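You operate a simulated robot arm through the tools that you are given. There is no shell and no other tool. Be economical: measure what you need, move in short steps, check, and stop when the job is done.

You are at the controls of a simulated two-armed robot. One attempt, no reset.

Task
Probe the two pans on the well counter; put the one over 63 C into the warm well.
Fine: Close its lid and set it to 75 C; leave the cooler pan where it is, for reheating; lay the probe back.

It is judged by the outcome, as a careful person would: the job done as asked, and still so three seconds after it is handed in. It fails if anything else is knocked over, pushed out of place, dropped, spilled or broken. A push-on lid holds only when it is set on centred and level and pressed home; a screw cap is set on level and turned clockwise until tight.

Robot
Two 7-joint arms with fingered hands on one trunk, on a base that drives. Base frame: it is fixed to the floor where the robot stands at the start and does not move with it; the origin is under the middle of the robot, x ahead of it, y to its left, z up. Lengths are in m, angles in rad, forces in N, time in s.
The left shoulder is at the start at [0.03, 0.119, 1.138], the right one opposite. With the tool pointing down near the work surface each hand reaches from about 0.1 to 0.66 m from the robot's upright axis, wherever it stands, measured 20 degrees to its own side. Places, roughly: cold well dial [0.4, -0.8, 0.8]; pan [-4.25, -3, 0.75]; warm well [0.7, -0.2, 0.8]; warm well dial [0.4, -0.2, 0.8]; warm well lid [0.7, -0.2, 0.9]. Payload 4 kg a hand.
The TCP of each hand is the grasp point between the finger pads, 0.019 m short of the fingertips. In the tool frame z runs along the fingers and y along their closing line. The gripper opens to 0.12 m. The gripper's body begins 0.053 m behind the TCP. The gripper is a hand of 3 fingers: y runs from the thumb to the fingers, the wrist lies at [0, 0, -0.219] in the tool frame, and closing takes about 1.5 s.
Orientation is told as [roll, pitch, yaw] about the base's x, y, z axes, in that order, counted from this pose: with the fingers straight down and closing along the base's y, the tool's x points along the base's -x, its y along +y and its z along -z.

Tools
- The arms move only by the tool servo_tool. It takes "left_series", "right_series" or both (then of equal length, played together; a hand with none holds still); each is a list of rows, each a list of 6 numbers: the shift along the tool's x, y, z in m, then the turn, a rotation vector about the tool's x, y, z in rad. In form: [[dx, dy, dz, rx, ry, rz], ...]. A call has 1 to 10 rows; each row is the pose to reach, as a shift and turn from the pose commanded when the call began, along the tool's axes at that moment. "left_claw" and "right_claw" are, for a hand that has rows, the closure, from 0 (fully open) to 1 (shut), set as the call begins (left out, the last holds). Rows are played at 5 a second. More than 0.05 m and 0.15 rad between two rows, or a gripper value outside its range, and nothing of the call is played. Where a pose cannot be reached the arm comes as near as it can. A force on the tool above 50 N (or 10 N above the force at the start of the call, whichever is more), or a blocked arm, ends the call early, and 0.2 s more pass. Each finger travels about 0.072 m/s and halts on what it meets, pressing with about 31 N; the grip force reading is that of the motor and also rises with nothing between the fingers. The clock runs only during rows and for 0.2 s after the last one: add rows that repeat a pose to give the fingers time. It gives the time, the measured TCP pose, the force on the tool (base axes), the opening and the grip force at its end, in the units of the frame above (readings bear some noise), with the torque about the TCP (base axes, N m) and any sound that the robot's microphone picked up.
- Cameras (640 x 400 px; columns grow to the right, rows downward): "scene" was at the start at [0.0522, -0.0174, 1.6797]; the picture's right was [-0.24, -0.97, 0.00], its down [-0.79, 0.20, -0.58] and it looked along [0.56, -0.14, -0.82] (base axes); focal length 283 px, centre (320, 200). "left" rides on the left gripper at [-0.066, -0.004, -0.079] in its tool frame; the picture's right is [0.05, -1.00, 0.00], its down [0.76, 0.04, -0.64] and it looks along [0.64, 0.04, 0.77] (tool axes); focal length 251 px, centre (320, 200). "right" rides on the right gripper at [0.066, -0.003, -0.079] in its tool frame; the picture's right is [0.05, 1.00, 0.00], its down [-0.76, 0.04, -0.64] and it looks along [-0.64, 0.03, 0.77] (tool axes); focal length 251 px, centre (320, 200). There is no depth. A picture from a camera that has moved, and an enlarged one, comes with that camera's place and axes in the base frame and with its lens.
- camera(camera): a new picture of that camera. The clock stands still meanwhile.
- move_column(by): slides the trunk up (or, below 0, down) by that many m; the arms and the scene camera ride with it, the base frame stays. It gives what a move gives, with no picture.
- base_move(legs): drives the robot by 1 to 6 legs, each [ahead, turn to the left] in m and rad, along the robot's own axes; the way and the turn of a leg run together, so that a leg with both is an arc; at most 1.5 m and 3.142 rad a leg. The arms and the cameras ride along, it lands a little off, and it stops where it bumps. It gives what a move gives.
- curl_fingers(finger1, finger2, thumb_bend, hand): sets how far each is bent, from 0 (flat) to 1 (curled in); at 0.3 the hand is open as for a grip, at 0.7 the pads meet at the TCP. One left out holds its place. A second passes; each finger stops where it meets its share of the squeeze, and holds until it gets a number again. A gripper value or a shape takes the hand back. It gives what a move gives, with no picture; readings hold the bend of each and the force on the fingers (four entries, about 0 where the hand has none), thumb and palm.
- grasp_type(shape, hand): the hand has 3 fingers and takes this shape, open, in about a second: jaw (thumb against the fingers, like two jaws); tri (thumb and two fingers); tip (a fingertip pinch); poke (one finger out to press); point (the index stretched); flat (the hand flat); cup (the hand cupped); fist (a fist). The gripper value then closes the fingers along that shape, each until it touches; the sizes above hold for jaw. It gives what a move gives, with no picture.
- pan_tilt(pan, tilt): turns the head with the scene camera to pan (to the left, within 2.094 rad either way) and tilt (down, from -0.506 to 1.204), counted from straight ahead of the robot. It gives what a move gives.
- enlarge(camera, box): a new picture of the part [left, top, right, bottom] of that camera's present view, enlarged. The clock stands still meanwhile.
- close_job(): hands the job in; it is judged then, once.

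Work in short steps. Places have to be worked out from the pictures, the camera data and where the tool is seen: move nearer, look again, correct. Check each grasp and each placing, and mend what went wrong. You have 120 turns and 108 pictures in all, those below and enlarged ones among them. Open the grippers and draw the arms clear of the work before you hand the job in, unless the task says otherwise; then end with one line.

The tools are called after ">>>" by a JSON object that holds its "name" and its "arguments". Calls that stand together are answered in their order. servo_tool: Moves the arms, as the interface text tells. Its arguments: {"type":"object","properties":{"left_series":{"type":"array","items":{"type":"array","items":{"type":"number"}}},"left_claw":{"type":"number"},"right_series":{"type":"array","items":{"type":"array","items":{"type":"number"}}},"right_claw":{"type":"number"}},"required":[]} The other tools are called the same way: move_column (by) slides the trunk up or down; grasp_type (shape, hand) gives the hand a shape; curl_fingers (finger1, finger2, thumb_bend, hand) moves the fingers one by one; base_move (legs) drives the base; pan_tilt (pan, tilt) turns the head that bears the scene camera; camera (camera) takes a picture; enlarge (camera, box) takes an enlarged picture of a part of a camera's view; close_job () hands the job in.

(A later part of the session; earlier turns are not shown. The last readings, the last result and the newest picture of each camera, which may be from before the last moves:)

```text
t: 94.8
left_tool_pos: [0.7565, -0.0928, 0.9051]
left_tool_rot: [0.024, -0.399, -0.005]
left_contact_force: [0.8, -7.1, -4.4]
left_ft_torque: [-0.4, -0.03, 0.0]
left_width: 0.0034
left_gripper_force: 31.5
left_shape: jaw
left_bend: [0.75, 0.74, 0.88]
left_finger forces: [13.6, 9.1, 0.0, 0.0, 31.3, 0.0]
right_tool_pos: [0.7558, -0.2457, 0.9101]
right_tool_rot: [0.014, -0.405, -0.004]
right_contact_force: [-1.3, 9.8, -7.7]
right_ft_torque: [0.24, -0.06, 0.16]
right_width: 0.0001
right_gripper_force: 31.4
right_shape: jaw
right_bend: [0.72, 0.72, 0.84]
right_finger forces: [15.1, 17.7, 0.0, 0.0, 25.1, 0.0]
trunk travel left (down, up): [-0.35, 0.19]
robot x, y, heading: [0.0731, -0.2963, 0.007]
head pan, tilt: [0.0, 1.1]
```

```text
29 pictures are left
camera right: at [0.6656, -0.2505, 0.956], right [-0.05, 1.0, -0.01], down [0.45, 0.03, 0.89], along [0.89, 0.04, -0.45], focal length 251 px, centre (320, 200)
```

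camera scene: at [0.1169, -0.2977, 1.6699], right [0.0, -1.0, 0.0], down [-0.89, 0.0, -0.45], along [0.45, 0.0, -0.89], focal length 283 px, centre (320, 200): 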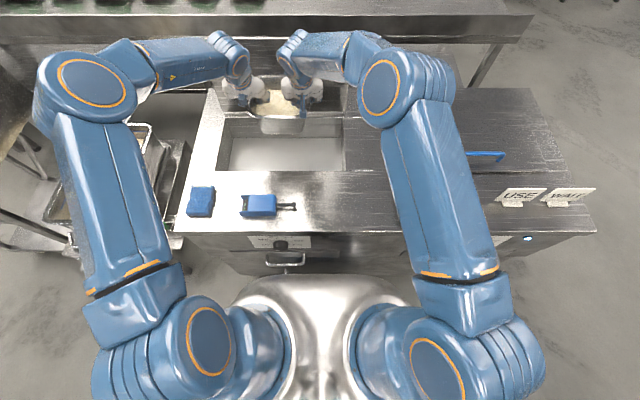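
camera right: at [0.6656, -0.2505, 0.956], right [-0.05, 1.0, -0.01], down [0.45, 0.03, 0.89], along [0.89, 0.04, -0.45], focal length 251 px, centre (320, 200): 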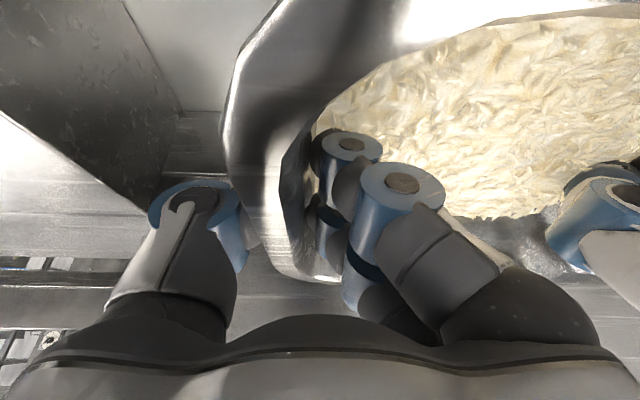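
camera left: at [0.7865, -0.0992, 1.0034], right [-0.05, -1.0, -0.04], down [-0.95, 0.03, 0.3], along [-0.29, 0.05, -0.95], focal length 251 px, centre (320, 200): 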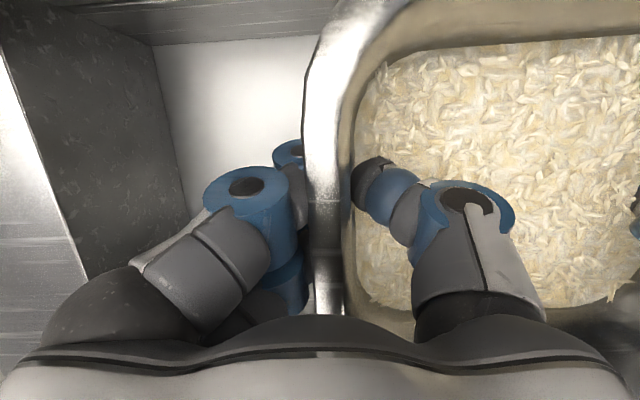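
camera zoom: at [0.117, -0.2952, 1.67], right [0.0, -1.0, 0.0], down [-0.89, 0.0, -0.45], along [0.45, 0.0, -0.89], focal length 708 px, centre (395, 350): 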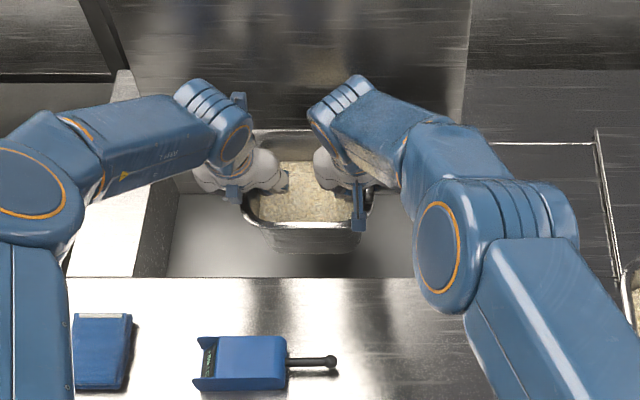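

Clear on all sides. Lower 5 cm more, then finer.

>>> {"name": "servo_tool", "arguments": {"left_series": [[0.0059, -0.001, 0.0138, 0, 0, 0], [0.0118, -0.002, 0.0276, 0, 0, 0], [0.0157, -0.002, 0.0368, 0, 0, 0], [0.0196, -0.002, 0.046, 0, 0, 0], [0.0196, -0.002, 0.046, 0, 0, 0]], "right_series": [[0.0059, 0.001, 0.0138, 0, 0, 0], [0.0118, 0.001, 0.0276, 0, 0, 0], [0.0157, 0.001, 0.0368, 0, 0, 0], [0.0196, 0.001, 0.046, 0, 0, 0], [0.0196, 0.001, 0.046, 0, 0, 0]]}}

>>> {"name": "servo_tool", "arguments": {"left_series": [[0.0016, 0, 0.0037, 0, 0, 0], [0.0031, 0, 0.0074, 0, 0, 0], [0.0047, 0, 0.011, 0, 0, 0], [0.0063, 0, 0.0147, 0, 0, 0], [0.0063, 0, 0.0147, 0, 0, 0]], "right_series": [[0.0016, 0, 0.0037, 0, 0, 0], [0.0031, 0, 0.0074, 0, 0, 0], [0.0047, 0, 0.011, 0, 0, 0], [0.0063, 0, 0.0147, 0, 0, 0], [0.0063, 0, 0.0147, 0, 0, 0]]}}

```text
t: 96.0
left_tool_pos: [0.756, -0.0942, 0.8549]
left_tool_rot: [0.022, -0.398, -0.003]
left_contact_force: [-2.0, -13.0, -1.7]
left_ft_torque: [-0.57, 0.01, -0.18]
left_width: 0.0037
left_gripper_force: 31.3
left_shape: jaw
left_bend: [0.75, 0.74, 0.88]
left_finger forces: [14.8, 8.4, 0.0, 0.1, 35.6, 0.0]
right_tool_pos: [0.7497, -0.247, 0.8632]
right_tool_rot: [0.009, -0.406, -0.005]
right_contact_force: [0.9, 14.6, -9.5]
right_ft_torque: [0.21, -0.05, 0.05]
right_width: 0.0
right_gripper_force: 31.1
right_shape: jaw
right_bend: [0.72, 0.72, 0.83]
right_finger forces: [16.3, 18.0, 0.1, 0.0, 21.5, 0.1]
right hand out of reach, approached as far as the arm can: row 3, 4, 5
trunk travel left (down, up): [-0.35, 0.19]
robot x, y, heading: [0.0702, -0.2948, 0.004]
head pan, tilt: [0.0, 1.1]
```

```text
t: 97.2
left_tool_pos: [0.7556, -0.0939, 0.8402]
left_tool_rot: [0.022, -0.399, -0.004]
left_contact_force: [-2.0, -22.0, 2.6]
left_ft_torque: [-0.66, 0.1, -0.28]
left_width: 0.0045
left_gripper_force: 31.2
left_shape: jaw
left_bend: [0.75, 0.74, 0.89]
left_finger forces: [11.8, 7.6, 0.0, 0.0, 40.2, 0.0]
right_tool_pos: [0.746, -0.2483, 0.8517]
right_tool_rot: [0.013, -0.402, -0.004]
right_contact_force: [3.0, 22.4, -9.4]
right_ft_torque: [0.35, 0.02, 0.04]
right_width: 0.0011
right_gripper_force: 31.1
right_shape: jaw
right_bend: [0.72, 0.72, 0.83]
right_finger forces: [21.2, 18.1, 0.0, 0.0, 17.5, 0.1]
right hand out of reach, approached as far as the arm can: row 3, 4, 5
trunk travel left (down, up): [-0.35, 0.19]
robot x, y, heading: [0.0674, -0.2978, 0.007]
head pan, tilt: [0.0, 1.1]
```

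The right arm is at its reach limit; I relieve the strain with the left hand (inward 5 mm, up 5 mm), then lower the pan with the trunk column.

>>> {"name": "servo_tool", "arguments": {"left_series": [[-0.001, -0.003, -0.002, 0, 0, 0], [-0.002, -0.005, -0.0046, 0, 0, 0], [-0.002, -0.005, -0.0046, 0, 0, 0]]}}

>>> {"name": "move_column", "arguments": {"by": -0.012}}

>>> {"name": "enlarge", "arguments": {"camera": "scene", "box": [190, 60, 390, 220]}}

```text
t: 98.0
left_tool_pos: [0.7536, -0.0959, 0.8442]
left_tool_rot: [0.026, -0.399, -0.004]
left_contact_force: [-0.8, -10.9, -3.5]
left_ft_torque: [-0.36, -0.01, -0.17]
left_width: 0.0043
left_gripper_force: 31.5
left_shape: jaw
left_bend: [0.75, 0.74, 0.89]
left_finger forces: [11.7, 9.6, 0.0, 0.0, 30.5, 0.0]
right_tool_pos: [0.7474, -0.2497, 0.8513]
right_tool_rot: [0.012, -0.404, -0.006]
right_contact_force: [1.1, 10.3, -7.1]
right_ft_torque: [0.29, -0.06, 0.07]
right_width: 0.001
right_gripper_force: 31.5
right_shape: jaw
right_bend: [0.72, 0.72, 0.82]
right_finger forces: [17.7, 16.1, 0.0, 0.0, 23.6, 0.1]
trunk travel left (down, up): [-0.35, 0.19]
robot x, y, heading: [0.0707, -0.294, 0.002]
head pan, tilt: [0.0, 1.1]
```

```text
t: 98.6
left_tool_pos: [0.7554, -0.0948, 0.8375]
left_tool_rot: [0.026, -0.406, -0.004]
left_contact_force: [0.5, -5.0, 12.6]
left_ft_torque: [-0.54, 0.29, -0.27]
left_width: 0.0045
left_gripper_force: 30.9
left_shape: jaw
left_bend: [0.75, 0.75, 0.9]
left_finger forces: [12.2, 16.2, 0.0, 0.0, 34.6, 0.0]
right_tool_pos: [0.747, -0.25, 0.8435]
right_tool_rot: [0.01, -0.412, -0.005]
right_contact_force: [5.7, 6.1, 7.8]
right_ft_torque: [0.28, 0.24, -0.03]
right_width: 0.001
right_gripper_force: 31.1
right_shape: jaw
right_bend: [0.72, 0.72, 0.83]
right_finger forces: [22.6, 12.5, 0.0, 0.0, 27.4, 0.1]
trunk travel left (down, up): [-0.338, 0.202]
robot x, y, heading: [0.0708, -0.2967, 0.006]
head pan, tilt: [0.0, 1.1]
```

```text
2.50 times, centred on (290, 140) of scene
camera zoom: at [0.1147, -0.296, 1.6583], right [0.0, -1.0, 0.0], down [-0.89, 0.0, -0.45], along [0.45, 0.0, -0.89], focal length 708 px, centre (395, 350)
```

zoom: 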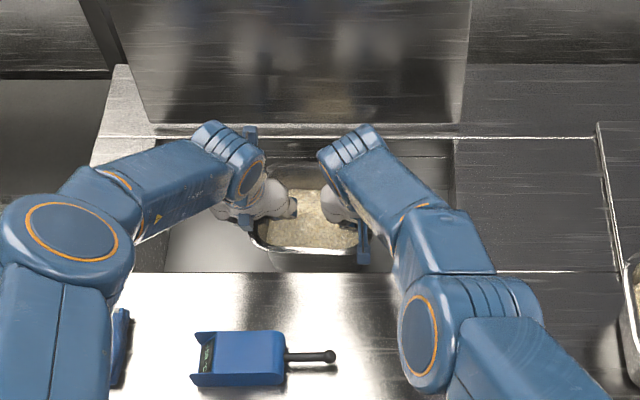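

Upward forces show the pan touches the well floor. I lower 2 mm more and open both hands.

>>> {"name": "move_column", "arguments": {"by": -0.002}}

>>> {"name": "servo_tool", "arguments": {"left_series": [[0, 0, 0, 0, 0, 0], [0, 0, 0, 0, 0, 0], [0, 0, 0, 0, 0, 0], [0, 0, 0, 0, 0, 0], [0, 0, 0, 0, 0, 0]], "left_claw": 0.45, "right_series": [[0, 0, 0, 0, 0, 0], [0, 0, 0, 0, 0, 0], [0, 0, 0, 0, 0, 0], [0, 0, 0, 0, 0, 0], [0, 0, 0, 0, 0, 0]], "right_claw": 0.45}}

>>> {"name": "camera", "arguments": {"camera": "left"}}

>>> {"name": "camera", "arguments": {"camera": "right"}}

```text
t: 99.1
left_tool_pos: [0.7551, -0.0964, 0.8355]
left_tool_rot: [0.028, -0.409, -0.003]
left_contact_force: [6.0, -2.8, 23.4]
left_ft_torque: [-0.71, 0.29, -0.2]
left_width: 0.0047
left_gripper_force: 30.9
left_shape: jaw
left_bend: [0.75, 0.75, 0.91]
left_finger forces: [12.7, 18.4, 0.0, 0.0, 35.8, 0.0]
right_tool_pos: [0.7473, -0.2504, 0.8429]
right_tool_rot: [0.012, -0.414, -0.004]
right_contact_force: [10.5, 5.8, 19.3]
right_ft_torque: [0.24, 0.2, 0.0]
right_width: 0.0002
right_gripper_force: 31.0
right_shape: jaw
right_bend: [0.72, 0.72, 0.83]
right_finger forces: [24.2, 13.2, 0.0, 0.1, 29.2, 0.0]
trunk travel left (down, up): [-0.336, 0.204]
robot x, y, heading: [0.0671, -0.2962, 0.001]
head pan, tilt: [0.0, 1.1]
```

```text
t: 100.3
left_tool_pos: [0.7543, -0.0972, 0.8313]
left_tool_rot: [0.025, -0.4, -0.003]
left_contact_force: [-0.3, 0.0, -0.6]
left_ft_torque: [-0.04, 0.01, 0.01]
left_width: 0.0657
left_gripper_force: 0.0
left_shape: jaw
left_bend: [0.32, 0.32, 0.94]
left_finger forces: [0.0, 0.1, 0.1, 0.1, 0.1, 0.1]
right_tool_pos: [0.7452, -0.2482, 0.8379]
right_tool_rot: [0.009, -0.403, -0.004]
right_contact_force: [-0.2, 0.4, -0.2]
right_ft_torque: [-0.01, 0.01, -0.03]
right_width: 0.0657
right_gripper_force: 0.0
right_shape: jaw
right_bend: [0.32, 0.32, 0.94]
right_finger forces: [0.0, 0.0, 0.1, 0.0, 0.1, 0.1]
trunk travel left (down, up): [-0.336, 0.204]
robot x, y, heading: [0.0676, -0.295, 0.006]
head pan, tilt: [0.0, 1.1]
```

```text
27 pictures are left
camera left: at [0.7854, -0.1038, 0.9299], right [-0.04, -1.0, -0.04], down [-0.95, 0.03, 0.3], along [-0.29, 0.06, -0.95], focal length 251 px, centre (320, 200)
```

left: 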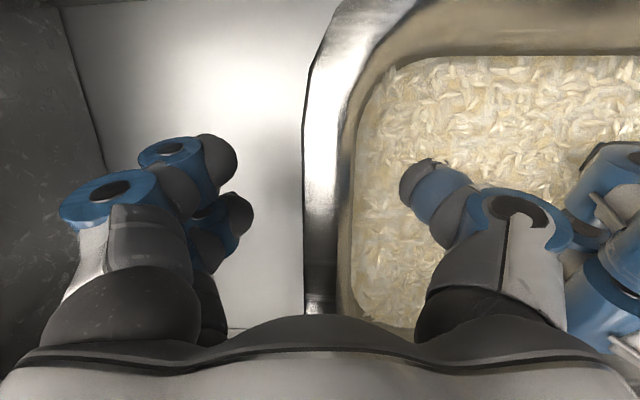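

```text
26 pictures are left
camera right: at [0.6538, -0.2545, 0.8828], right [-0.05, 1.0, -0.01], down [0.45, 0.03, 0.89], along [0.89, 0.04, -0.45], focal length 251 px, centre (320, 200)
```

right: 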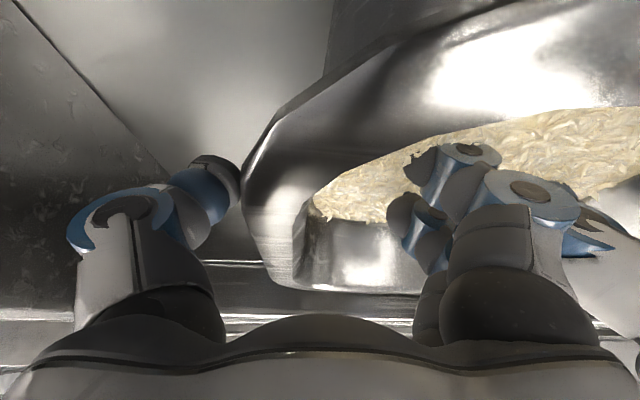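

Released; the pan sits flat on the well floor. I raise both hands straight up with the column.

>>> {"name": "move_column", "arguments": {"by": 0.15}}

>>> {"name": "servo_tool", "arguments": {"left_series": [[0.04, 0.01, -0.01, 0, 0, 0], [0.08, 0.02, -0.02, 0, 0, 0], [0.12, 0.04, -0.03, 0, 0, 0], [0.16, 0.06, -0.04, 0, 0, 0], [0.2, 0.08, -0.05, 0, 0, 0], [0.24, 0.1, -0.06, 0, 0, 0]], "right_series": [[0.04, -0.01, -0.01, 0, 0, 0], [0.08, -0.02, -0.02, 0, 0, 0], [0.12, -0.04, -0.03, 0, 0, 0], [0.16, -0.07, -0.04, 0, 0, 0], [0.2, -0.1, -0.05, 0, 0, 0], [0.24, -0.13, -0.06, 0, 0, 0]]}}

>>> {"name": "camera", "arguments": {"camera": "scene"}}

```text
t: 102.1
left_tool_pos: [0.7546, -0.0964, 0.9805]
left_tool_rot: [0.023, -0.399, -0.005]
left_contact_force: [-0.2, 0.7, -0.7]
left_ft_torque: [0.0, 0.02, -0.01]
left_width: 0.0656
left_gripper_force: 0.1
left_shape: jaw
left_bend: [0.32, 0.32, 0.94]
left_finger forces: [0.0, 0.0, 0.0, 0.1, 0.1, 0.0]
right_tool_pos: [0.7458, -0.2497, 0.9862]
right_tool_rot: [0.011, -0.406, -0.003]
right_contact_force: [-1.0, -0.6, -0.3]
right_ft_torque: [-0.01, -0.02, 0.01]
right_width: 0.0654
right_gripper_force: 0.1
right_shape: jaw
right_bend: [0.32, 0.32, 0.94]
right_finger forces: [0.0, 0.1, 0.0, 0.0, 0.0, 0.0]
trunk travel left (down, up): [-0.486, 0.054]
robot x, y, heading: [0.0697, -0.2972, 0.003]
head pan, tilt: [0.0, 1.1]
```

```text
refused: row 4 steps farther than a row can; nothing moved
```

```text
25 pictures are left
camera scene: at [0.1164, -0.2956, 1.8058], right [0.0, -1.0, 0.0], down [-0.89, 0.0, -0.45], along [0.45, 0.0, -0.89], focal length 283 px, centre (320, 200)
```

scene: 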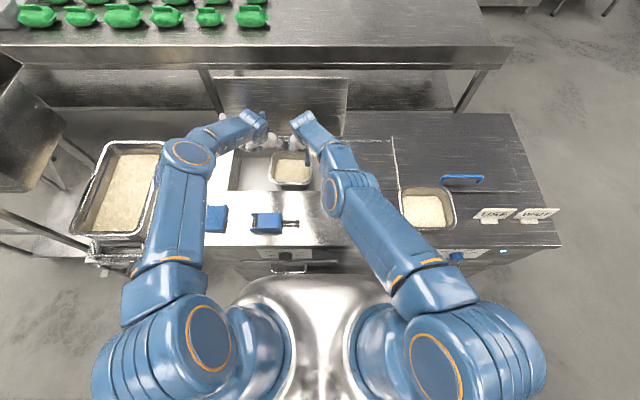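

Pan is in the well. I retreat both hands (smaller steps), un-pitching the left on the way.

>>> {"name": "servo_tool", "arguments": {"left_series": [[0.0161, 0.005, -0.019, 0, 0, 0], [0.0322, 0.01, -0.038, 0, 0.05, 0], [0.0483, 0.015, -0.057, 0, 0.1, 0], [0.0644, 0.02, -0.076, 0, 0.15, 0], [0.0806, 0.025, -0.095, 0, 0.2, 0], [0.0967, 0.03, -0.114, 0, 0.25, 0], [0.1128, 0.035, -0.133, 0, 0.3, 0], [0.129, 0.04, -0.152, 0, 0.35, 0], [0.145, 0.045, -0.171, 0, 0.4, 0]], "right_series": [[0.0263, -0.0222, -0.0233, 0, 0, 0], [0.0526, -0.0444, -0.0466, 0, 0, 0], [0.0789, -0.0666, -0.0699, 0, 0, 0], [0.1052, -0.0888, -0.0932, 0, 0, 0], [0.1315, -0.111, -0.1165, 0, 0, 0], [0.1578, -0.1332, -0.14, 0, 0, 0], [0.184, -0.1554, -0.163, 0, 0, 0], [0.21, -0.1776, -0.1865, 0, 0, 0], [0.237, -0.2, -0.21, 0, 0, 0]]}}

>>> {"name": "base_move", "arguments": {"legs": [[0.03, 0]]}}

>>> {"name": "camera", "arguments": {"camera": "scene"}}

```text
t: 104.1
left_tool_pos: [0.5516, -0.0577, 1.0844]
left_tool_rot: [0.023, -0.001, 0.005]
left_contact_force: [-0.4, -0.3, 0.6]
left_ft_torque: [-0.02, -0.02, -0.03]
left_width: 0.0655
left_gripper_force: 0.1
left_shape: jaw
left_bend: [0.32, 0.32, 0.94]
left_finger forces: [0.0, 0.1, 0.0, 0.1, 0.0, 0.0]
right_tool_pos: [0.4432, -0.4519, 1.0875]
right_tool_rot: [0.01, -0.405, -0.004]
right_contact_force: [-0.4, -0.6, -0.6]
right_ft_torque: [0.0, 0.02, 0.02]
right_width: 0.0659
right_gripper_force: 0.0
right_shape: jaw
right_bend: [0.32, 0.32, 0.94]
right_finger forces: [0.0, 0.0, 0.0, 0.0, 0.1, 0.0]
trunk travel left (down, up): [-0.486, 0.054]
robot x, y, heading: [0.0695, -0.2986, 0.004]
head pan, tilt: [0.0, 1.1]
```

```text
t: 104.9
left_tool_pos: [0.5806, -0.0565, 1.086]
left_tool_rot: [0.022, -0.001, 0.006]
left_contact_force: [-0.9, 0.7, 0.3]
left_ft_torque: [-0.02, -0.05, -0.03]
left_width: 0.0658
left_gripper_force: 0.0
left_shape: jaw
left_bend: [0.32, 0.32, 0.94]
left_finger forces: [0.0, 0.0, 0.0, 0.0, 0.0, 0.0]
right_tool_pos: [0.4716, -0.4503, 1.088]
right_tool_rot: [0.011, -0.41, -0.005]
right_contact_force: [-0.1, -0.9, 0.5]
right_ft_torque: [0.0, 0.02, -0.02]
right_width: 0.0659
right_gripper_force: 0.0
right_shape: jaw
right_bend: [0.32, 0.32, 0.94]
right_finger forces: [0.1, 0.1, 0.0, 0.2, 0.0, 0.0]
trunk travel left (down, up): [-0.486, 0.054]
robot x, y, heading: [0.1007, -0.2993, 0.006]
head pan, tilt: [0.0, 1.1]
```

```text
24 pictures are left
camera scene: at [0.1422, -0.2955, 1.8061], right [0.0, -1.0, 0.0], down [-0.89, 0.0, -0.46], along [0.46, 0.0, -0.89], focal length 283 px, centre (320, 200)
```

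scene: 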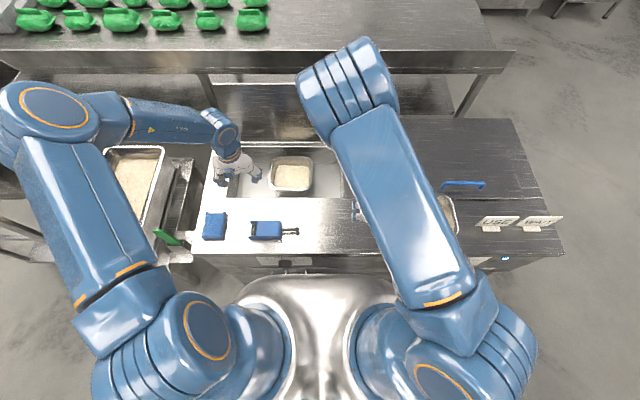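

Now the left hand rises and yaws 90° to straddle the lid's top edge; the right moves out.

>>> {"name": "servo_tool", "arguments": {"left_series": [[0, 0, -0.02, 0, 0, -0.143], [0, 0, -0.04, 0, 0, -0.286], [0, 0, -0.06, 0, 0, -0.429], [0, 0, -0.08, 0, 0, -0.572], [0, 0, -0.1, 0, 0, -0.715], [-0.01, 0, -0.12, 0, 0, -0.858], [-0.02, 0, -0.13, 0, 0, -1.001], [-0.03, 0, -0.14, 0, 0, -1.144], [-0.04, 0, -0.15, 0, 0, -1.287], [-0.05, 0, -0.15, 0, 0, -1.43]], "left_claw": 0, "right_series": [[0.01, -0.015, -0.01, 0, 0, 0], [0.02, -0.03, -0.02, 0, 0, 0], [0.03, -0.045, -0.03, 0, 0, 0], [0.04, -0.06, -0.04, 0, 0, 0], [0.05, -0.075, -0.05, 0, 0, 0], [0.06, -0.09, -0.06, 0, 0, 0], [0.07, -0.105, -0.06, 0, 0, 0], [0.08, -0.12, -0.06, 0, 0, 0], [0.09, -0.135, -0.06, 0, 0, 0], [0.09, -0.15, -0.06, 0, 0, 0]]}}

>>> {"name": "servo_tool", "arguments": {"left_series": [[0, 0, 0, 0, 0, -0.14], [0, 0, 0, 0.11, 0.0, -0.14], [0, 0, 0, 0.22, 0.0, -0.14], [0, 0, 0, 0.33, 0.0, -0.14], [0, 0, 0, 0.44, 0.0, -0.14], [0, 0, 0, 0.55, 0.0, -0.14], [0, 0, 0, 0.66, 0.0, -0.14], [0, 0, 0, 0.77, 0.0, -0.13], [0, 0, 0, 0.88, 0.0, -0.13], [0, 0, 0, 0.88, 0.0, -0.13]]}}

>>> {"name": "camera", "arguments": {"camera": "left"}}

```text
t: 107.1
left_tool_pos: [0.6342, -0.0603, 1.2343]
left_tool_rot: [0.005, -0.023, 1.438]
left_contact_force: [0.4, -0.2, -0.1]
left_ft_torque: [0.02, 0.03, 0.03]
left_width: 0.1199
left_gripper_force: 0.0
left_shape: jaw
left_bend: [0.3, 0.3, 0.3]
left_finger forces: [0.1, 0.0, 0.1, 0.1, 0.0, 0.1]
right_tool_pos: [0.3825, -0.6132, 1.0934]
right_tool_rot: [0.013, -0.405, -0.003]
right_contact_force: [-0.5, -0.3, 0.4]
right_ft_torque: [-0.06, 0.0, 0.01]
right_width: 0.066
right_gripper_force: 0.2
right_shape: jaw
right_bend: [0.32, 0.32, 0.94]
right_finger forces: [0.0, 0.0, 0.0, 0.0, 0.1, 0.1]
right hand out of reach, approached as far as the arm can: row 3, 4, 5, 6, 7, 8, 9, 10
trunk travel left (down, up): [-0.486, 0.054]
robot x, y, heading: [0.098, -0.2958, 0.007]
head pan, tilt: [0.0, 1.1]
```

```text
t: 109.3
left_tool_pos: [0.6318, -0.0599, 1.2334]
left_tool_rot: [-0.878, 0.031, 1.55]
left_contact_force: [0.4, 0.3, -0.2]
left_ft_torque: [0.0, -0.01, 0.01]
left_width: 0.1198
left_gripper_force: 0.1
left_shape: jaw
left_bend: [0.3, 0.3, 0.3]
left_finger forces: [0.0, 0.0, 0.1, 0.0, 0.0, 0.0]
right_tool_pos: [0.3827, -0.6134, 1.0935]
right_tool_rot: [0.01, -0.405, -0.003]
right_contact_force: [1.4, 0.3, -0.8]
right_ft_torque: [0.0, 0.03, -0.03]
right_width: 0.0658
right_gripper_force: 0.1
right_shape: jaw
right_bend: [0.32, 0.32, 0.94]
right_finger forces: [0.0, 0.1, 0.0, 0.0, 0.0, 0.0]
trunk travel left (down, up): [-0.486, 0.054]
robot x, y, heading: [0.0999, -0.2983, 0.004]
head pan, tilt: [0.0, 1.1]
```

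```text
23 pictures are left
camera left: at [0.5766, 0.0082, 1.2856], right [0.64, -0.04, 0.77], down [-0.54, -0.74, 0.4], along [0.55, -0.67, -0.5], focal length 251 px, centre (320, 200)
```

left: 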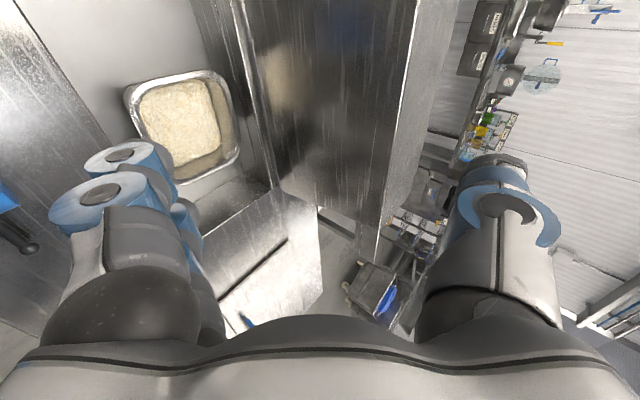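

The view shows the pan well seated and the lid edge. I advance 0.16 m forward above the lid edge and look again.

>>> {"name": "servo_tool", "arguments": {"left_series": [[-0.003, -0.0255, 0.0308, 0, 0, 0], [-0.006, -0.051, 0.0616, 0, 0, 0], [-0.009, -0.0765, 0.0925, 0, 0, 0], [-0.01, -0.102, 0.123, 0, 0, 0], [-0.01, -0.102, 0.123, 0, 0, 0]]}}

>>> {"name": "camera", "arguments": {"camera": "left"}}

>>> {"name": "enlarge", "arguments": {"camera": "scene", "box": [170, 60, 370, 200]}}

```text
t: 110.5
left_tool_pos: [0.7924, -0.0527, 1.2331]
left_tool_rot: [-0.878, 0.033, 1.55]
left_contact_force: [0.0, -0.4, 0.9]
left_ft_torque: [-0.01, 0.03, -0.01]
left_width: 0.1199
left_gripper_force: 0.0
left_shape: jaw
left_bend: [0.3, 0.3, 0.3]
left_finger forces: [0.0, 0.0, 0.0, 0.0, 0.1, 0.0]
right_tool_pos: [0.3822, -0.6131, 1.095]
right_tool_rot: [0.011, -0.408, -0.003]
right_contact_force: [-0.3, 0.0, -0.1]
right_ft_torque: [-0.03, -0.01, -0.03]
right_width: 0.066
right_gripper_force: 0.1
right_shape: jaw
right_bend: [0.32, 0.32, 0.94]
right_finger forces: [0.1, 0.1, 0.0, 0.0, 0.0, 0.1]
trunk travel left (down, up): [-0.486, 0.054]
robot x, y, heading: [0.0983, -0.2957, 0.004]
head pan, tilt: [0.0, 1.1]
```

```text
22 pictures are left
camera left: at [0.7361, 0.0143, 1.2848], right [0.64, -0.04, 0.77], down [-0.54, -0.74, 0.4], along [0.55, -0.67, -0.5], focal length 251 px, centre (320, 200)
```

left: 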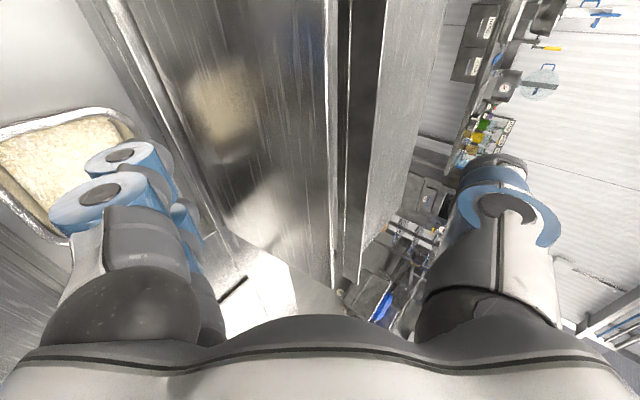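

```text
2.86 times, centred on (270, 130) of scene
camera zoom: at [0.1448, -0.2952, 1.806], right [0.0, -1.0, 0.0], down [-0.89, 0.0, -0.45], along [0.45, 0.0, -0.89], focal length 810 px, centre (463, 400)
```

zoom: 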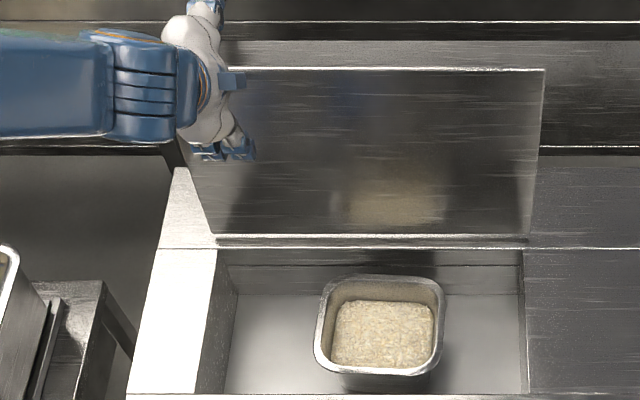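

Lid edge is at x≈0.863–0.885, z≈1.18. I move 73 mm forward, then descend 115 mm so the thumb sits behind the lid.

>>> {"name": "servo_tool", "arguments": {"left_series": [[0, -0.0233, 0.0282, 0, 0, 0], [0, -0.0465, 0.0563, 0, 0, 0], [0, -0.0265, 0.0728, 0, 0, 0], [0, -0.0065, 0.0893, 0, 0, 0], [0, 0.0135, 0.1059, 0, 0, 0], [0, 0.0422, 0.1296, 0, 0, 0], [0, 0.0422, 0.1296, 0, 0, 0]]}}

>>> {"name": "camera", "arguments": {"camera": "left"}}

```text
t: 112.1
left_tool_pos: [0.8637, -0.0576, 1.1197]
left_tool_rot: [-0.878, 0.03, 1.55]
left_contact_force: [-0.4, -0.9, -0.2]
left_ft_torque: [0.04, -0.02, 0.02]
left_width: 0.1198
left_gripper_force: 0.1
left_shape: jaw
left_bend: [0.3, 0.3, 0.3]
left_finger forces: [0.0, 0.1, 0.0, 0.0, 0.0, 0.1]
left hand out of reach, approached as far as the arm can: row 2
right_tool_pos: [0.3824, -0.6149, 1.0931]
right_tool_rot: [0.012, -0.406, -0.005]
right_contact_force: [-0.2, 0.0, 0.1]
right_ft_torque: [0.02, 0.01, 0.0]
right_width: 0.0658
right_gripper_force: 0.0
right_shape: jaw
right_bend: [0.32, 0.32, 0.94]
right_finger forces: [0.1, 0.0, 0.0, 0.1, 0.0, 0.0]
trunk travel left (down, up): [-0.486, 0.054]
robot x, y, heading: [0.1012, -0.2965, 0.006]
head pan, tilt: [0.0, 1.1]
```

```text
20 pictures are left
camera left: at [0.8079, 0.0102, 1.1708], right [0.64, -0.04, 0.77], down [-0.54, -0.74, 0.4], along [0.55, -0.67, -0.5], focal length 251 px, centre (320, 200)
```

left: 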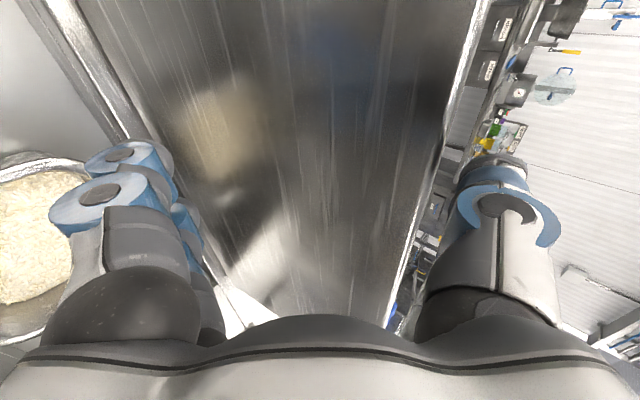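

The thumb is behind the lid, fingers in front, no contact. I pull back along the lid's arc.

>>> {"name": "servo_tool", "arguments": {"left_series": [[0, 0.0191, -0.0231, 0, 0, 0], [0, 0.0459, -0.0399, 0, 0, 0], [0, 0.0743, -0.0554, 0, 0, 0], [0, 0.1104, -0.0709, 0, 0, 0], [0, 0.145, -0.0813, 0, 0, 0], [0, 0.1827, -0.0878, 0, 0, 0], [0, 0.1827, -0.0878, 0, 0, 0]]}}

>>> {"name": "camera", "arguments": {"camera": "left"}}

>>> {"name": "camera", "arguments": {"camera": "scene"}}

```text
t: 113.7
left_tool_pos: [0.6795, -0.0594, 1.0327]
left_tool_rot: [-0.879, 0.031, 1.55]
left_contact_force: [0.2, 0.8, -0.9]
left_ft_torque: [-0.01, 0.0, -0.04]
left_width: 0.12
left_gripper_force: 0.0
left_shape: jaw
left_bend: [0.3, 0.3, 0.3]
left_finger forces: [0.1, 0.0, 0.1, 0.1, 0.1, 0.0]
right_tool_pos: [0.3823, -0.6141, 1.0935]
right_tool_rot: [0.011, -0.405, -0.003]
right_contact_force: [0.0, -0.1, 0.3]
right_ft_torque: [-0.01, -0.01, -0.01]
right_width: 0.0658
right_gripper_force: 0.1
right_shape: jaw
right_bend: [0.32, 0.32, 0.94]
right_finger forces: [0.0, 0.0, 0.1, 0.0, 0.1, 0.0]
trunk travel left (down, up): [-0.486, 0.054]
robot x, y, heading: [0.0999, -0.296, 0.001]
head pan, tilt: [0.0, 1.1]
```

```text
19 pictures are left
camera left: at [0.6236, 0.0101, 1.0835], right [0.64, -0.04, 0.77], down [-0.54, -0.74, 0.4], along [0.55, -0.67, -0.5], focal length 251 px, centre (320, 200)
```

left: 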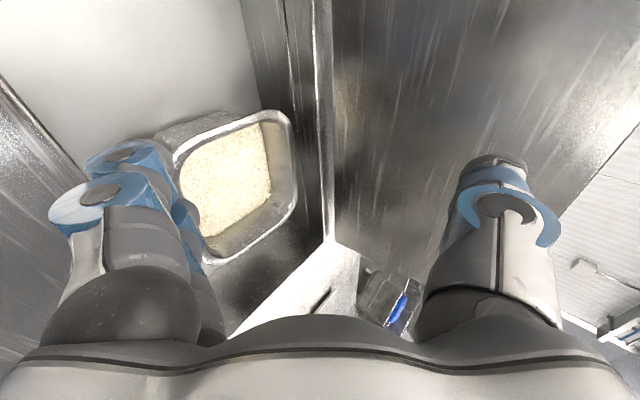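

```text
18 pictures are left
camera scene: at [0.1466, -0.2962, 1.806], right [0.0, -1.0, 0.0], down [-0.89, 0.0, -0.45], along [0.45, 0.0, -0.89], focal length 283 px, centre (320, 200)
```

scene: 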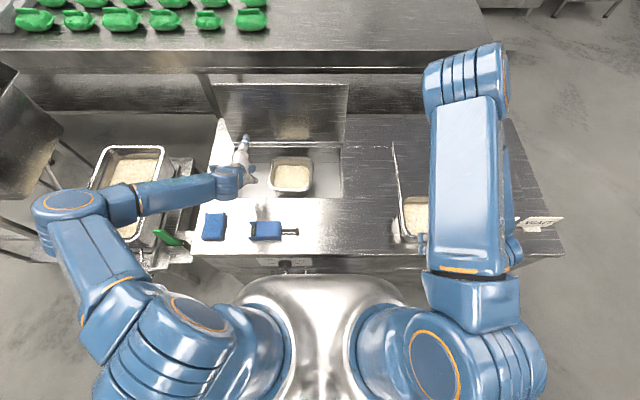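

The pull slipped: re-working the views, the lid leans back past vertical (hinge x≈0.86, top edge ≈(0.914, 1.14)), out of good reach from above. Plan: hook its right side edge with the right hand pointing forward-left. I retract the left hand and rotate the right hand stepwise.

>>> {"name": "servo_tool", "arguments": {"left_series": [[-0.008, 0.005, -0.022, 0, 0, 0], [-0.016, 0.01, -0.044, 0, 0, 0], [-0.024, 0.015, -0.066, 0, 0, 0], [-0.032, 0.02, -0.088, 0, 0, 0], [-0.04, 0.025, -0.11, 0, 0, 0], [-0.048, 0.03, -0.132, 0, 0, 0], [-0.056, 0.035, -0.154, 0, 0, 0], [-0.064, 0.04, -0.176, 0, 0, 0], [-0.072, 0.045, -0.198, 0, 0, 0], [-0.08, 0.05, -0.218, 0, 0, 0]], "right_series": [[0, 0, -0.005, -0.0728, 0.0459, 0.1105], [0, 0, -0.01, -0.1456, 0.0918, 0.2209], [0, 0, -0.015, -0.2184, 0.1378, 0.3314], [0, 0, -0.02, -0.2912, 0.1837, 0.4418], [0, 0, -0.03, -0.364, 0.2296, 0.5523], [0, 0, -0.04, -0.4368, 0.2755, 0.6628], [0, 0, -0.05, -0.5096, 0.3214, 0.7732], [0, 0, -0.06, -0.5824, 0.3674, 0.8837], [0, 0, -0.06, -0.6552, 0.4133, 0.9941], [0, 0, -0.06, -0.728, 0.4592, 1.1046]], "right_claw": 0}}

>>> {"name": "servo_tool", "arguments": {"right_series": [[0, 0, 0, -0.0728, 0.0459, 0.1105], [0, 0, 0, -0.1456, 0.0918, 0.2209], [0, 0, 0, -0.2184, 0.1378, 0.3314], [0, 0, 0, -0.2912, 0.1837, 0.4418], [0, 0, 0, -0.364, 0.2296, 0.5523], [0, 0, 0, -0.4368, 0.2755, 0.6628], [0, 0, 0, -0.5096, 0.3214, 0.7732], [0, 0, 0, -0.5824, 0.3674, 0.8837], [0, 0, 0, -0.634, 0.4, 0.962], [0, 0, 0, -0.6843, 0.4316, 1.0383]]}}

>>> {"name": "camera", "arguments": {"camera": "scene"}}

```text
t: 115.9
left_tool_pos: [0.482, 0.0299, 1.1334]
left_tool_rot: [-0.879, 0.029, 1.549]
left_contact_force: [0.7, 0.2, -0.2]
left_ft_torque: [0.02, 0.01, 0.0]
left_width: 0.1198
left_gripper_force: 0.0
left_shape: jaw
left_bend: [0.3, 0.3, 0.3]
left_finger forces: [0.0, 0.0, 0.0, 0.0, 0.1, 0.0]
right_tool_pos: [0.3589, -0.6151, 1.1484]
right_tool_rot: [0.805, 0.479, -0.792]
right_contact_force: [0.6, 0.2, 0.5]
right_ft_torque: [-0.02, 0.01, 0.01]
right_width: 0.1199
right_gripper_force: 0.1
right_shape: jaw
right_bend: [0.3, 0.3, 0.3]
right_finger forces: [0.0, 0.1, 0.0, 0.0, 0.0, 0.0]
trunk travel left (down, up): [-0.486, 0.054]
robot x, y, heading: [0.1042, -0.3002, 0.001]
head pan, tilt: [0.0, 1.1]
```

```text
t: 118.1
left_tool_pos: [0.4815, 0.0309, 1.1319]
left_tool_rot: [-0.876, 0.031, 1.549]
left_contact_force: [-0.6, 0.0, -0.3]
left_ft_torque: [0.03, 0.01, 0.02]
left_width: 0.1197
left_gripper_force: 0.0
left_shape: jaw
left_bend: [0.3, 0.3, 0.3]
left_finger forces: [0.0, 0.1, 0.1, 0.1, 0.0, 0.1]
right_tool_pos: [0.3592, -0.6144, 1.1494]
right_tool_rot: [-2.402, 1.559, 1.527]
right_contact_force: [0.4, -0.4, 0.4]
right_ft_torque: [-0.04, 0.01, -0.01]
right_width: 0.1199
right_gripper_force: 0.0
right_shape: jaw
right_bend: [0.3, 0.3, 0.3]
right_finger forces: [0.0, 0.0, 0.0, 0.0, 0.1, 0.0]
trunk travel left (down, up): [-0.486, 0.054]
robot x, y, heading: [0.1002, -0.2928, 0.002]
head pan, tilt: [0.0, 1.1]
```

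```text
17 pictures are left
camera scene: at [0.1455, -0.2957, 1.806], right [0.0, -1.0, 0.0], down [-0.89, 0.0, -0.45], along [0.45, 0.0, -0.89], focal length 283 px, centre (320, 200)
```

scene: 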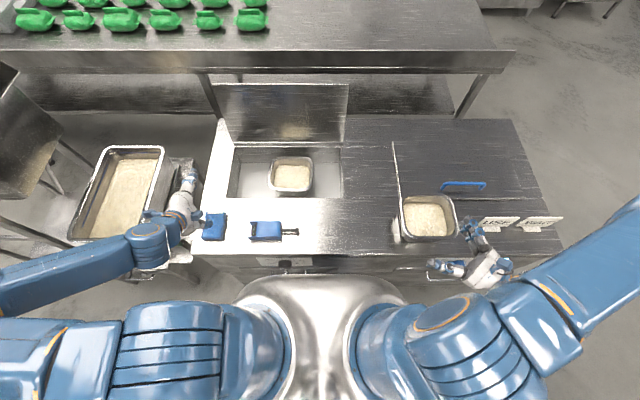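

The orientation is right: pointing forward-left, camera on top. I drive 3 cm closer and bring the right hand forward over the counter at the lid's right side.

>>> {"name": "base_move", "arguments": {"legs": [[0.03, 0]]}}

>>> {"name": "servo_tool", "arguments": {"right_series": [[0, 0.016, 0.04, 0, 0, 0], [0, 0.032, 0.08, 0, 0, 0], [0, 0.048, 0.12, 0, 0, 0], [0, 0.064, 0.16, 0, 0, 0], [0, 0.08, 0.2, 0, 0, 0], [0, 0.096, 0.24, 0, 0, 0], [0, 0.112, 0.28, 0, 0, 0], [0, 0.128, 0.32, 0, 0, 0], [0, 0.1457, 0.3634, 0, 0, 0]]}}

>>> {"name": "camera", "arguments": {"camera": "right"}}

```text
t: 118.9
left_tool_pos: [0.5104, 0.0308, 1.1339]
left_tool_rot: [-0.878, 0.033, 1.551]
left_contact_force: [0.6, -0.3, -0.1]
left_ft_torque: [0.0, 0.0, 0.03]
left_width: 0.1199
left_gripper_force: 0.1
left_shape: jaw
left_bend: [0.3, 0.3, 0.3]
left_finger forces: [0.1, 0.1, 0.0, 0.2, 0.0, 0.0]
right_tool_pos: [0.3872, -0.6139, 1.1496]
right_tool_rot: [-2.553, 1.56, 1.375]
right_contact_force: [0.6, -0.9, -0.2]
right_ft_torque: [0.02, 0.01, 0.02]
right_width: 0.1197
right_gripper_force: 0.1
right_shape: jaw
right_bend: [0.3, 0.3, 0.3]
right_finger forces: [0.0, 0.0, 0.0, 0.0, 0.0, 0.0]
trunk travel left (down, up): [-0.486, 0.054]
robot x, y, heading: [0.1312, -0.2983, 0.006]
head pan, tilt: [0.0, 1.1]
```

```text
t: 120.9
left_tool_pos: [0.5104, 0.0318, 1.1311]
left_tool_rot: [-0.876, 0.031, 1.551]
left_contact_force: [-0.7, 1.0, 0.6]
left_ft_torque: [0.0, -0.01, -0.01]
left_width: 0.1199
left_gripper_force: 0.0
left_shape: jaw
left_bend: [0.3, 0.3, 0.3]
left_finger forces: [0.0, 0.0, 0.0, 0.1, 0.0, 0.1]
right_tool_pos: [0.7499, -0.4595, 1.1487]
right_tool_rot: [-2.285, 1.563, 1.642]
right_contact_force: [0.1, 1.1, -0.1]
right_ft_torque: [0.02, -0.03, 0.01]
right_width: 0.1198
right_gripper_force: 0.1
right_shape: jaw
right_bend: [0.3, 0.3, 0.3]
right_finger forces: [0.0, 0.0, 0.1, 0.1, 0.0, 0.0]
trunk travel left (down, up): [-0.486, 0.054]
robot x, y, heading: [0.1309, -0.2959, 0.005]
head pan, tilt: [0.0, 1.1]
```

```text
16 pictures are left
camera right: at [0.6916, -0.5136, 1.2139], right [0.71, -0.71, 0.05], down [-0.43, -0.48, -0.77], along [0.57, 0.52, -0.64], focal length 251 px, centre (320, 200)
```

right: 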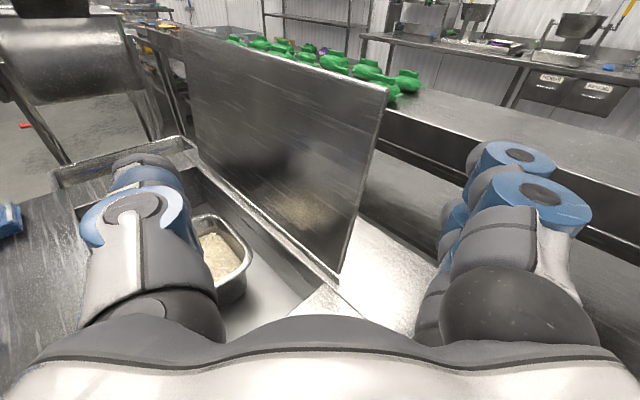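

Clear view: lid right edge at y≈-0.389, x≈0.886 (bottom) to 0.91 (top). I lower the trunk 0.11 m and bring the fingers just right of the edge.

>>> {"name": "move_column", "arguments": {"by": -0.11}}

>>> {"name": "servo_tool", "arguments": {"right_series": [[0, 0.02, 0.026, 0, 0, 0], [0, 0.04, 0.052, 0, 0, 0], [0, 0.06, 0.079, 0, 0, 0], [0, 0.08, 0.106, 0, 0, 0], [0, 0.08, 0.106, 0, 0, 0]]}}

>>> {"name": "camera", "arguments": {"camera": "right"}}

```text
t: 122.3
left_tool_pos: [0.5116, 0.0301, 1.0234]
left_tool_rot: [-0.876, 0.031, 1.55]
left_contact_force: [-0.3, 0.2, 0.4]
left_ft_torque: [-0.03, 0.0, 0.01]
left_width: 0.12
left_gripper_force: 0.1
left_shape: jaw
left_bend: [0.3, 0.3, 0.3]
left_finger forces: [0.1, 0.0, 0.0, 0.1, 0.1, 0.0]
right_tool_pos: [0.7482, -0.4598, 1.0403]
right_tool_rot: [-2.377, 1.562, 1.552]
right_contact_force: [0.0, 1.3, -1.0]
right_ft_torque: [-0.01, -0.01, -0.02]
right_width: 0.1199
right_gripper_force: 0.1
right_shape: jaw
right_bend: [0.3, 0.3, 0.3]
right_finger forces: [0.0, 0.0, 0.0, 0.1, 0.0, 0.0]
trunk travel left (down, up): [-0.376, 0.164]
robot x, y, heading: [0.1324, -0.2991, 0.007]
head pan, tilt: [0.0, 1.1]
```

```text
t: 123.5
left_tool_pos: [0.5121, 0.0294, 1.022]
left_tool_rot: [-0.876, 0.03, 1.548]
left_contact_force: [0.2, -0.2, -0.6]
left_ft_torque: [0.02, -0.01, 0.03]
left_width: 0.12
left_gripper_force: 0.0
left_shape: jaw
left_bend: [0.3, 0.3, 0.3]
left_finger forces: [0.1, 0.0, 0.1, 0.1, 0.0, 0.0]
right_tool_pos: [0.8805, -0.4391, 1.0393]
right_tool_rot: [-2.306, 1.56, 1.622]
right_contact_force: [0.9, -0.2, -0.4]
right_ft_torque: [-0.01, 0.01, 0.02]
right_width: 0.1199
right_gripper_force: 0.0
right_shape: jaw
right_bend: [0.3, 0.3, 0.3]
right_finger forces: [0.1, 0.0, 0.0, 0.0, 0.0, 0.0]
trunk travel left (down, up): [-0.376, 0.164]
robot x, y, heading: [0.1308, -0.3018, 0.002]
head pan, tilt: [0.0, 1.1]
```

```text
15 pictures are left
camera right: at [0.8218, -0.495, 1.1035], right [0.71, -0.7, 0.05], down [-0.42, -0.48, -0.77], along [0.56, 0.53, -0.64], focal length 251 px, centre (320, 200)
```

right: 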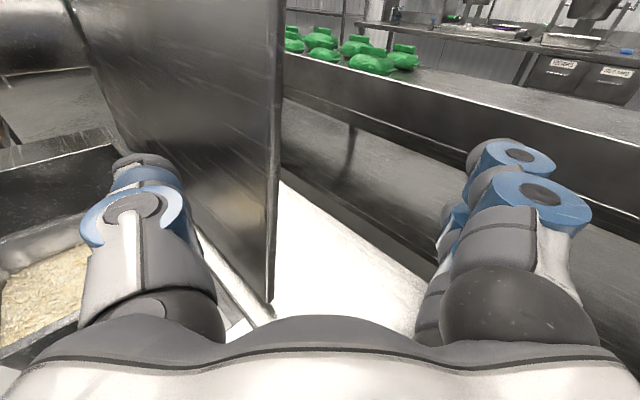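

The lid edge lies between thumb (front) and fingers (behind). I slide 9 cm left, then pull back along the arc.

>>> {"name": "servo_tool", "arguments": {"right_series": [[0, -0.0212, 0.0212, 0, 0, 0], [0, -0.0424, 0.0424, 0, 0, 0], [0, -0.0636, 0.0636, 0, 0, 0], [0, -0.0636, 0.0636, 0, 0, 0]]}}

>>> {"name": "servo_tool", "arguments": {"right_series": [[0, -0.0212, -0.0212, 0, 0, 0], [-0.003, -0.0424, -0.0424, 0, 0, 0], [-0.01, -0.0636, -0.0636, 0, 0, 0], [-0.022, -0.0813, -0.0813, 0, 0, 0], [-0.038, -0.1, -0.1, 0, 0, 0], [-0.05, -0.1096, -0.1096, 0, 0, 0], [-0.05, -0.1096, -0.1096, 0, 0, 0]]}}

>>> {"name": "camera", "arguments": {"camera": "right"}}

```text
t: 124.5
left_tool_pos: [0.5117, 0.03, 1.0227]
left_tool_rot: [-0.877, 0.031, 1.548]
left_contact_force: [-0.5, -0.6, 0.3]
left_ft_torque: [0.0, 0.01, -0.03]
left_width: 0.1199
left_gripper_force: 0.0
left_shape: jaw
left_bend: [0.3, 0.3, 0.3]
left_finger forces: [0.0, 0.1, 0.1, 0.0, 0.0, 0.1]
right_tool_pos: [0.878, -0.3521, 1.0407]
right_tool_rot: [-2.341, 1.561, 1.586]
right_contact_force: [0.5, -0.1, -0.3]
right_ft_torque: [-0.02, 0.03, 0.01]
right_width: 0.1199
right_gripper_force: 0.1
right_shape: jaw
right_bend: [0.3, 0.3, 0.3]
right_finger forces: [0.0, 0.0, 0.0, 0.0, 0.0, 0.0]
trunk travel left (down, up): [-0.376, 0.164]
robot x, y, heading: [0.129, -0.2997, 0.003]
head pan, tilt: [0.0, 1.1]
```

```text
t: 126.2
left_tool_pos: [0.512, 0.0299, 1.0219]
left_tool_rot: [-0.877, 0.032, 1.552]
left_contact_force: [-1.2, -0.7, -0.2]
left_ft_torque: [0.05, -0.01, -0.01]
left_width: 0.1199
left_gripper_force: 0.1
left_shape: jaw
left_bend: [0.3, 0.3, 0.3]
left_finger forces: [0.0, 0.0, 0.1, 0.0, 0.0, 0.0]
right_tool_pos: [0.7227, -0.3501, 0.9908]
right_tool_rot: [-2.401, 1.559, 1.526]
right_contact_force: [0.9, -0.6, -0.8]
right_ft_torque: [0.0, 0.01, -0.01]
right_width: 0.1201
right_gripper_force: 0.0
right_shape: jaw
right_bend: [0.3, 0.3, 0.3]
right_finger forces: [0.0, 0.0, 0.0, 0.0, 0.0, 0.1]
trunk travel left (down, up): [-0.376, 0.164]
robot x, y, heading: [0.1305, -0.3002, 0.014]
head pan, tilt: [0.0, 1.1]
```

```text
14 pictures are left
camera right: at [0.6659, -0.4055, 1.055], right [0.71, -0.71, 0.05], down [-0.42, -0.48, -0.77], along [0.57, 0.52, -0.64], focal length 251 px, centre (320, 200)
```

right: 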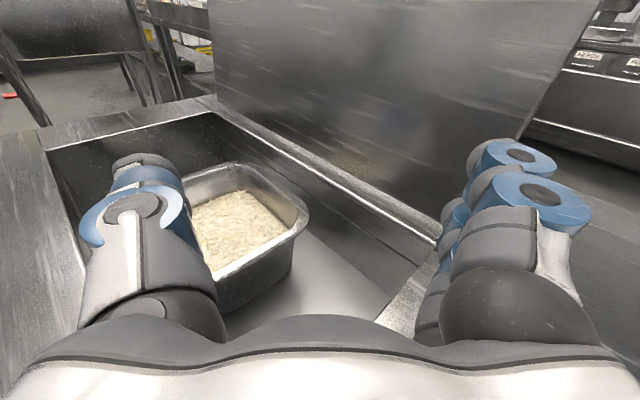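

It slid off the slanted fingers. I re-enter, and this time pinch the lid's side edge before pulling.

>>> {"name": "servo_tool", "arguments": {"right_series": [[0.01, 0.0354, -0.0354, 0, 0, 0], [0.03, 0.0707, -0.0707, 0, 0, 0], [0.05, 0.1025, -0.046, 0, 0, 0], [0.05, 0.1308, -0.0177, 0, 0, 0], [0.05, 0.1556, 0.0141, 0, 0, 0], [0.05, 0.1746, 0.0474, 0, 0, 0], [0.05, 0.1556, 0.0707, 0, 0, 0], [0.05, 0.1379, 0.0955, 0, 0, 0], [0.05, 0.1251, 0.111, 0, 0, 0], [0.05, 0.1251, 0.111, 0, 0, 0]]}}

>>> {"name": "servo_tool", "arguments": {"right_series": [[0, 0, 0, 0, 0, 0], [0, 0, 0, 0, 0, 0], [0, 0, 0, 0, 0, 0], [0, 0, 0, 0, 0, 0], [0, 0, 0, 0, 0, 0], [0, 0, 0, 0, 0, 0], [0, 0, 0, 0, 0, 0], [0, 0, 0, 0, 0, 0]], "right_claw": 1}}

>>> {"name": "camera", "arguments": {"camera": "right"}}

```text
refused: row 1 steps farther than a row can; nothing moved
```

```text
t: 128.0
left_tool_pos: [0.5112, 0.0309, 1.0228]
left_tool_rot: [-0.877, 0.032, 1.55]
left_contact_force: [-0.4, 0.6, 0.6]
left_ft_torque: [0.03, -0.02, -0.01]
left_width: 0.1199
left_gripper_force: 0.0
left_shape: jaw
left_bend: [0.3, 0.3, 0.3]
left_finger forces: [0.0, 0.0, 0.0, 0.0, 0.0, 0.1]
right_tool_pos: [0.7241, -0.3507, 0.9899]
right_tool_rot: [-2.355, 1.56, 1.575]
right_contact_force: [0.3, 0.2, 0.3]
right_ft_torque: [0.0, -0.02, -0.01]
right_width: 0.0
right_gripper_force: 30.9
right_shape: jaw
right_bend: [0.75, 0.75, 0.46]
right_finger forces: [0.1, 0.0, 0.1, 0.0, 0.0, 0.0]
trunk travel left (down, up): [-0.376, 0.164]
robot x, y, heading: [0.1272, -0.2984, 0.006]
head pan, tilt: [0.0, 1.1]
```

```text
13 pictures are left
camera right: at [0.6661, -0.4057, 1.055], right [0.71, -0.71, 0.05], down [-0.42, -0.48, -0.77], along [0.56, 0.52, -0.64], focal length 251 px, centre (320, 200)
```

right: 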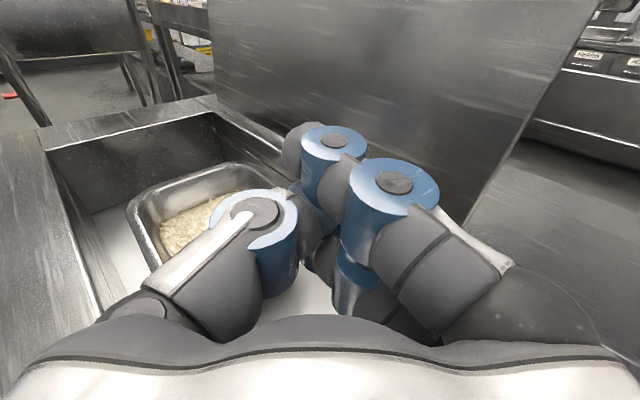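

One row was slightly too long; I reopen and repeat the path with shorter steps.

>>> {"name": "servo_tool", "arguments": {"right_series": [[0.015, 0.032, -0.032, 0, 0, 0], [0.035, 0.064, -0.06, 0, 0, 0], [0.05, 0.098, -0.042, 0, 0, 0], [0.05, 0.1308, -0.0177, 0, 0, 0], [0.05, 0.1556, 0.0141, 0, 0, 0], [0.05, 0.1746, 0.0474, 0, 0, 0], [0.05, 0.1556, 0.0707, 0, 0, 0], [0.05, 0.1379, 0.0955, 0, 0, 0], [0.05, 0.1251, 0.111, 0, 0, 0], [0.05, 0.1251, 0.111, 0, 0, 0]], "right_claw": 0}}

>>> {"name": "camera", "arguments": {"camera": "right"}}

```text
t: 130.2
left_tool_pos: [0.5102, 0.0302, 1.0235]
left_tool_rot: [-0.877, 0.03, 1.549]
left_contact_force: [0.1, 0.5, 0.3]
left_ft_torque: [0.01, -0.02, -0.05]
left_width: 0.1199
left_gripper_force: 0.1
left_shape: jaw
left_bend: [0.3, 0.3, 0.3]
left_finger forces: [0.0, 0.0, 0.0, 0.1, 0.0, 0.1]
right_tool_pos: [0.8917, -0.3611, 1.0405]
right_tool_rot: [-2.306, 1.56, 1.622]
right_contact_force: [0.6, -0.7, 0.2]
right_ft_torque: [-0.01, 0.0, 0.0]
right_width: 0.1201
right_gripper_force: 0.0
right_shape: jaw
right_bend: [0.3, 0.3, 0.3]
right_finger forces: [0.1, 0.0, 0.1, 0.0, 0.1, 0.1]
trunk travel left (down, up): [-0.376, 0.164]
robot x, y, heading: [0.1313, -0.2958, 0.004]
head pan, tilt: [0.0, 1.1]
```

```text
12 pictures are left
camera right: at [0.8335, -0.4158, 1.1048], right [0.71, -0.71, 0.05], down [-0.43, -0.48, -0.77], along [0.56, 0.52, -0.64], focal length 251 px, centre (320, 200)
```

right: 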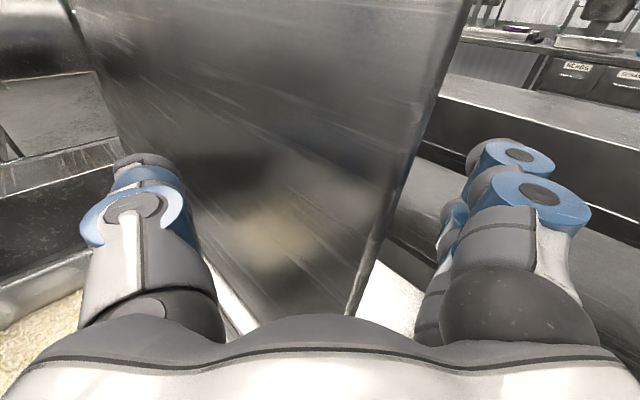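

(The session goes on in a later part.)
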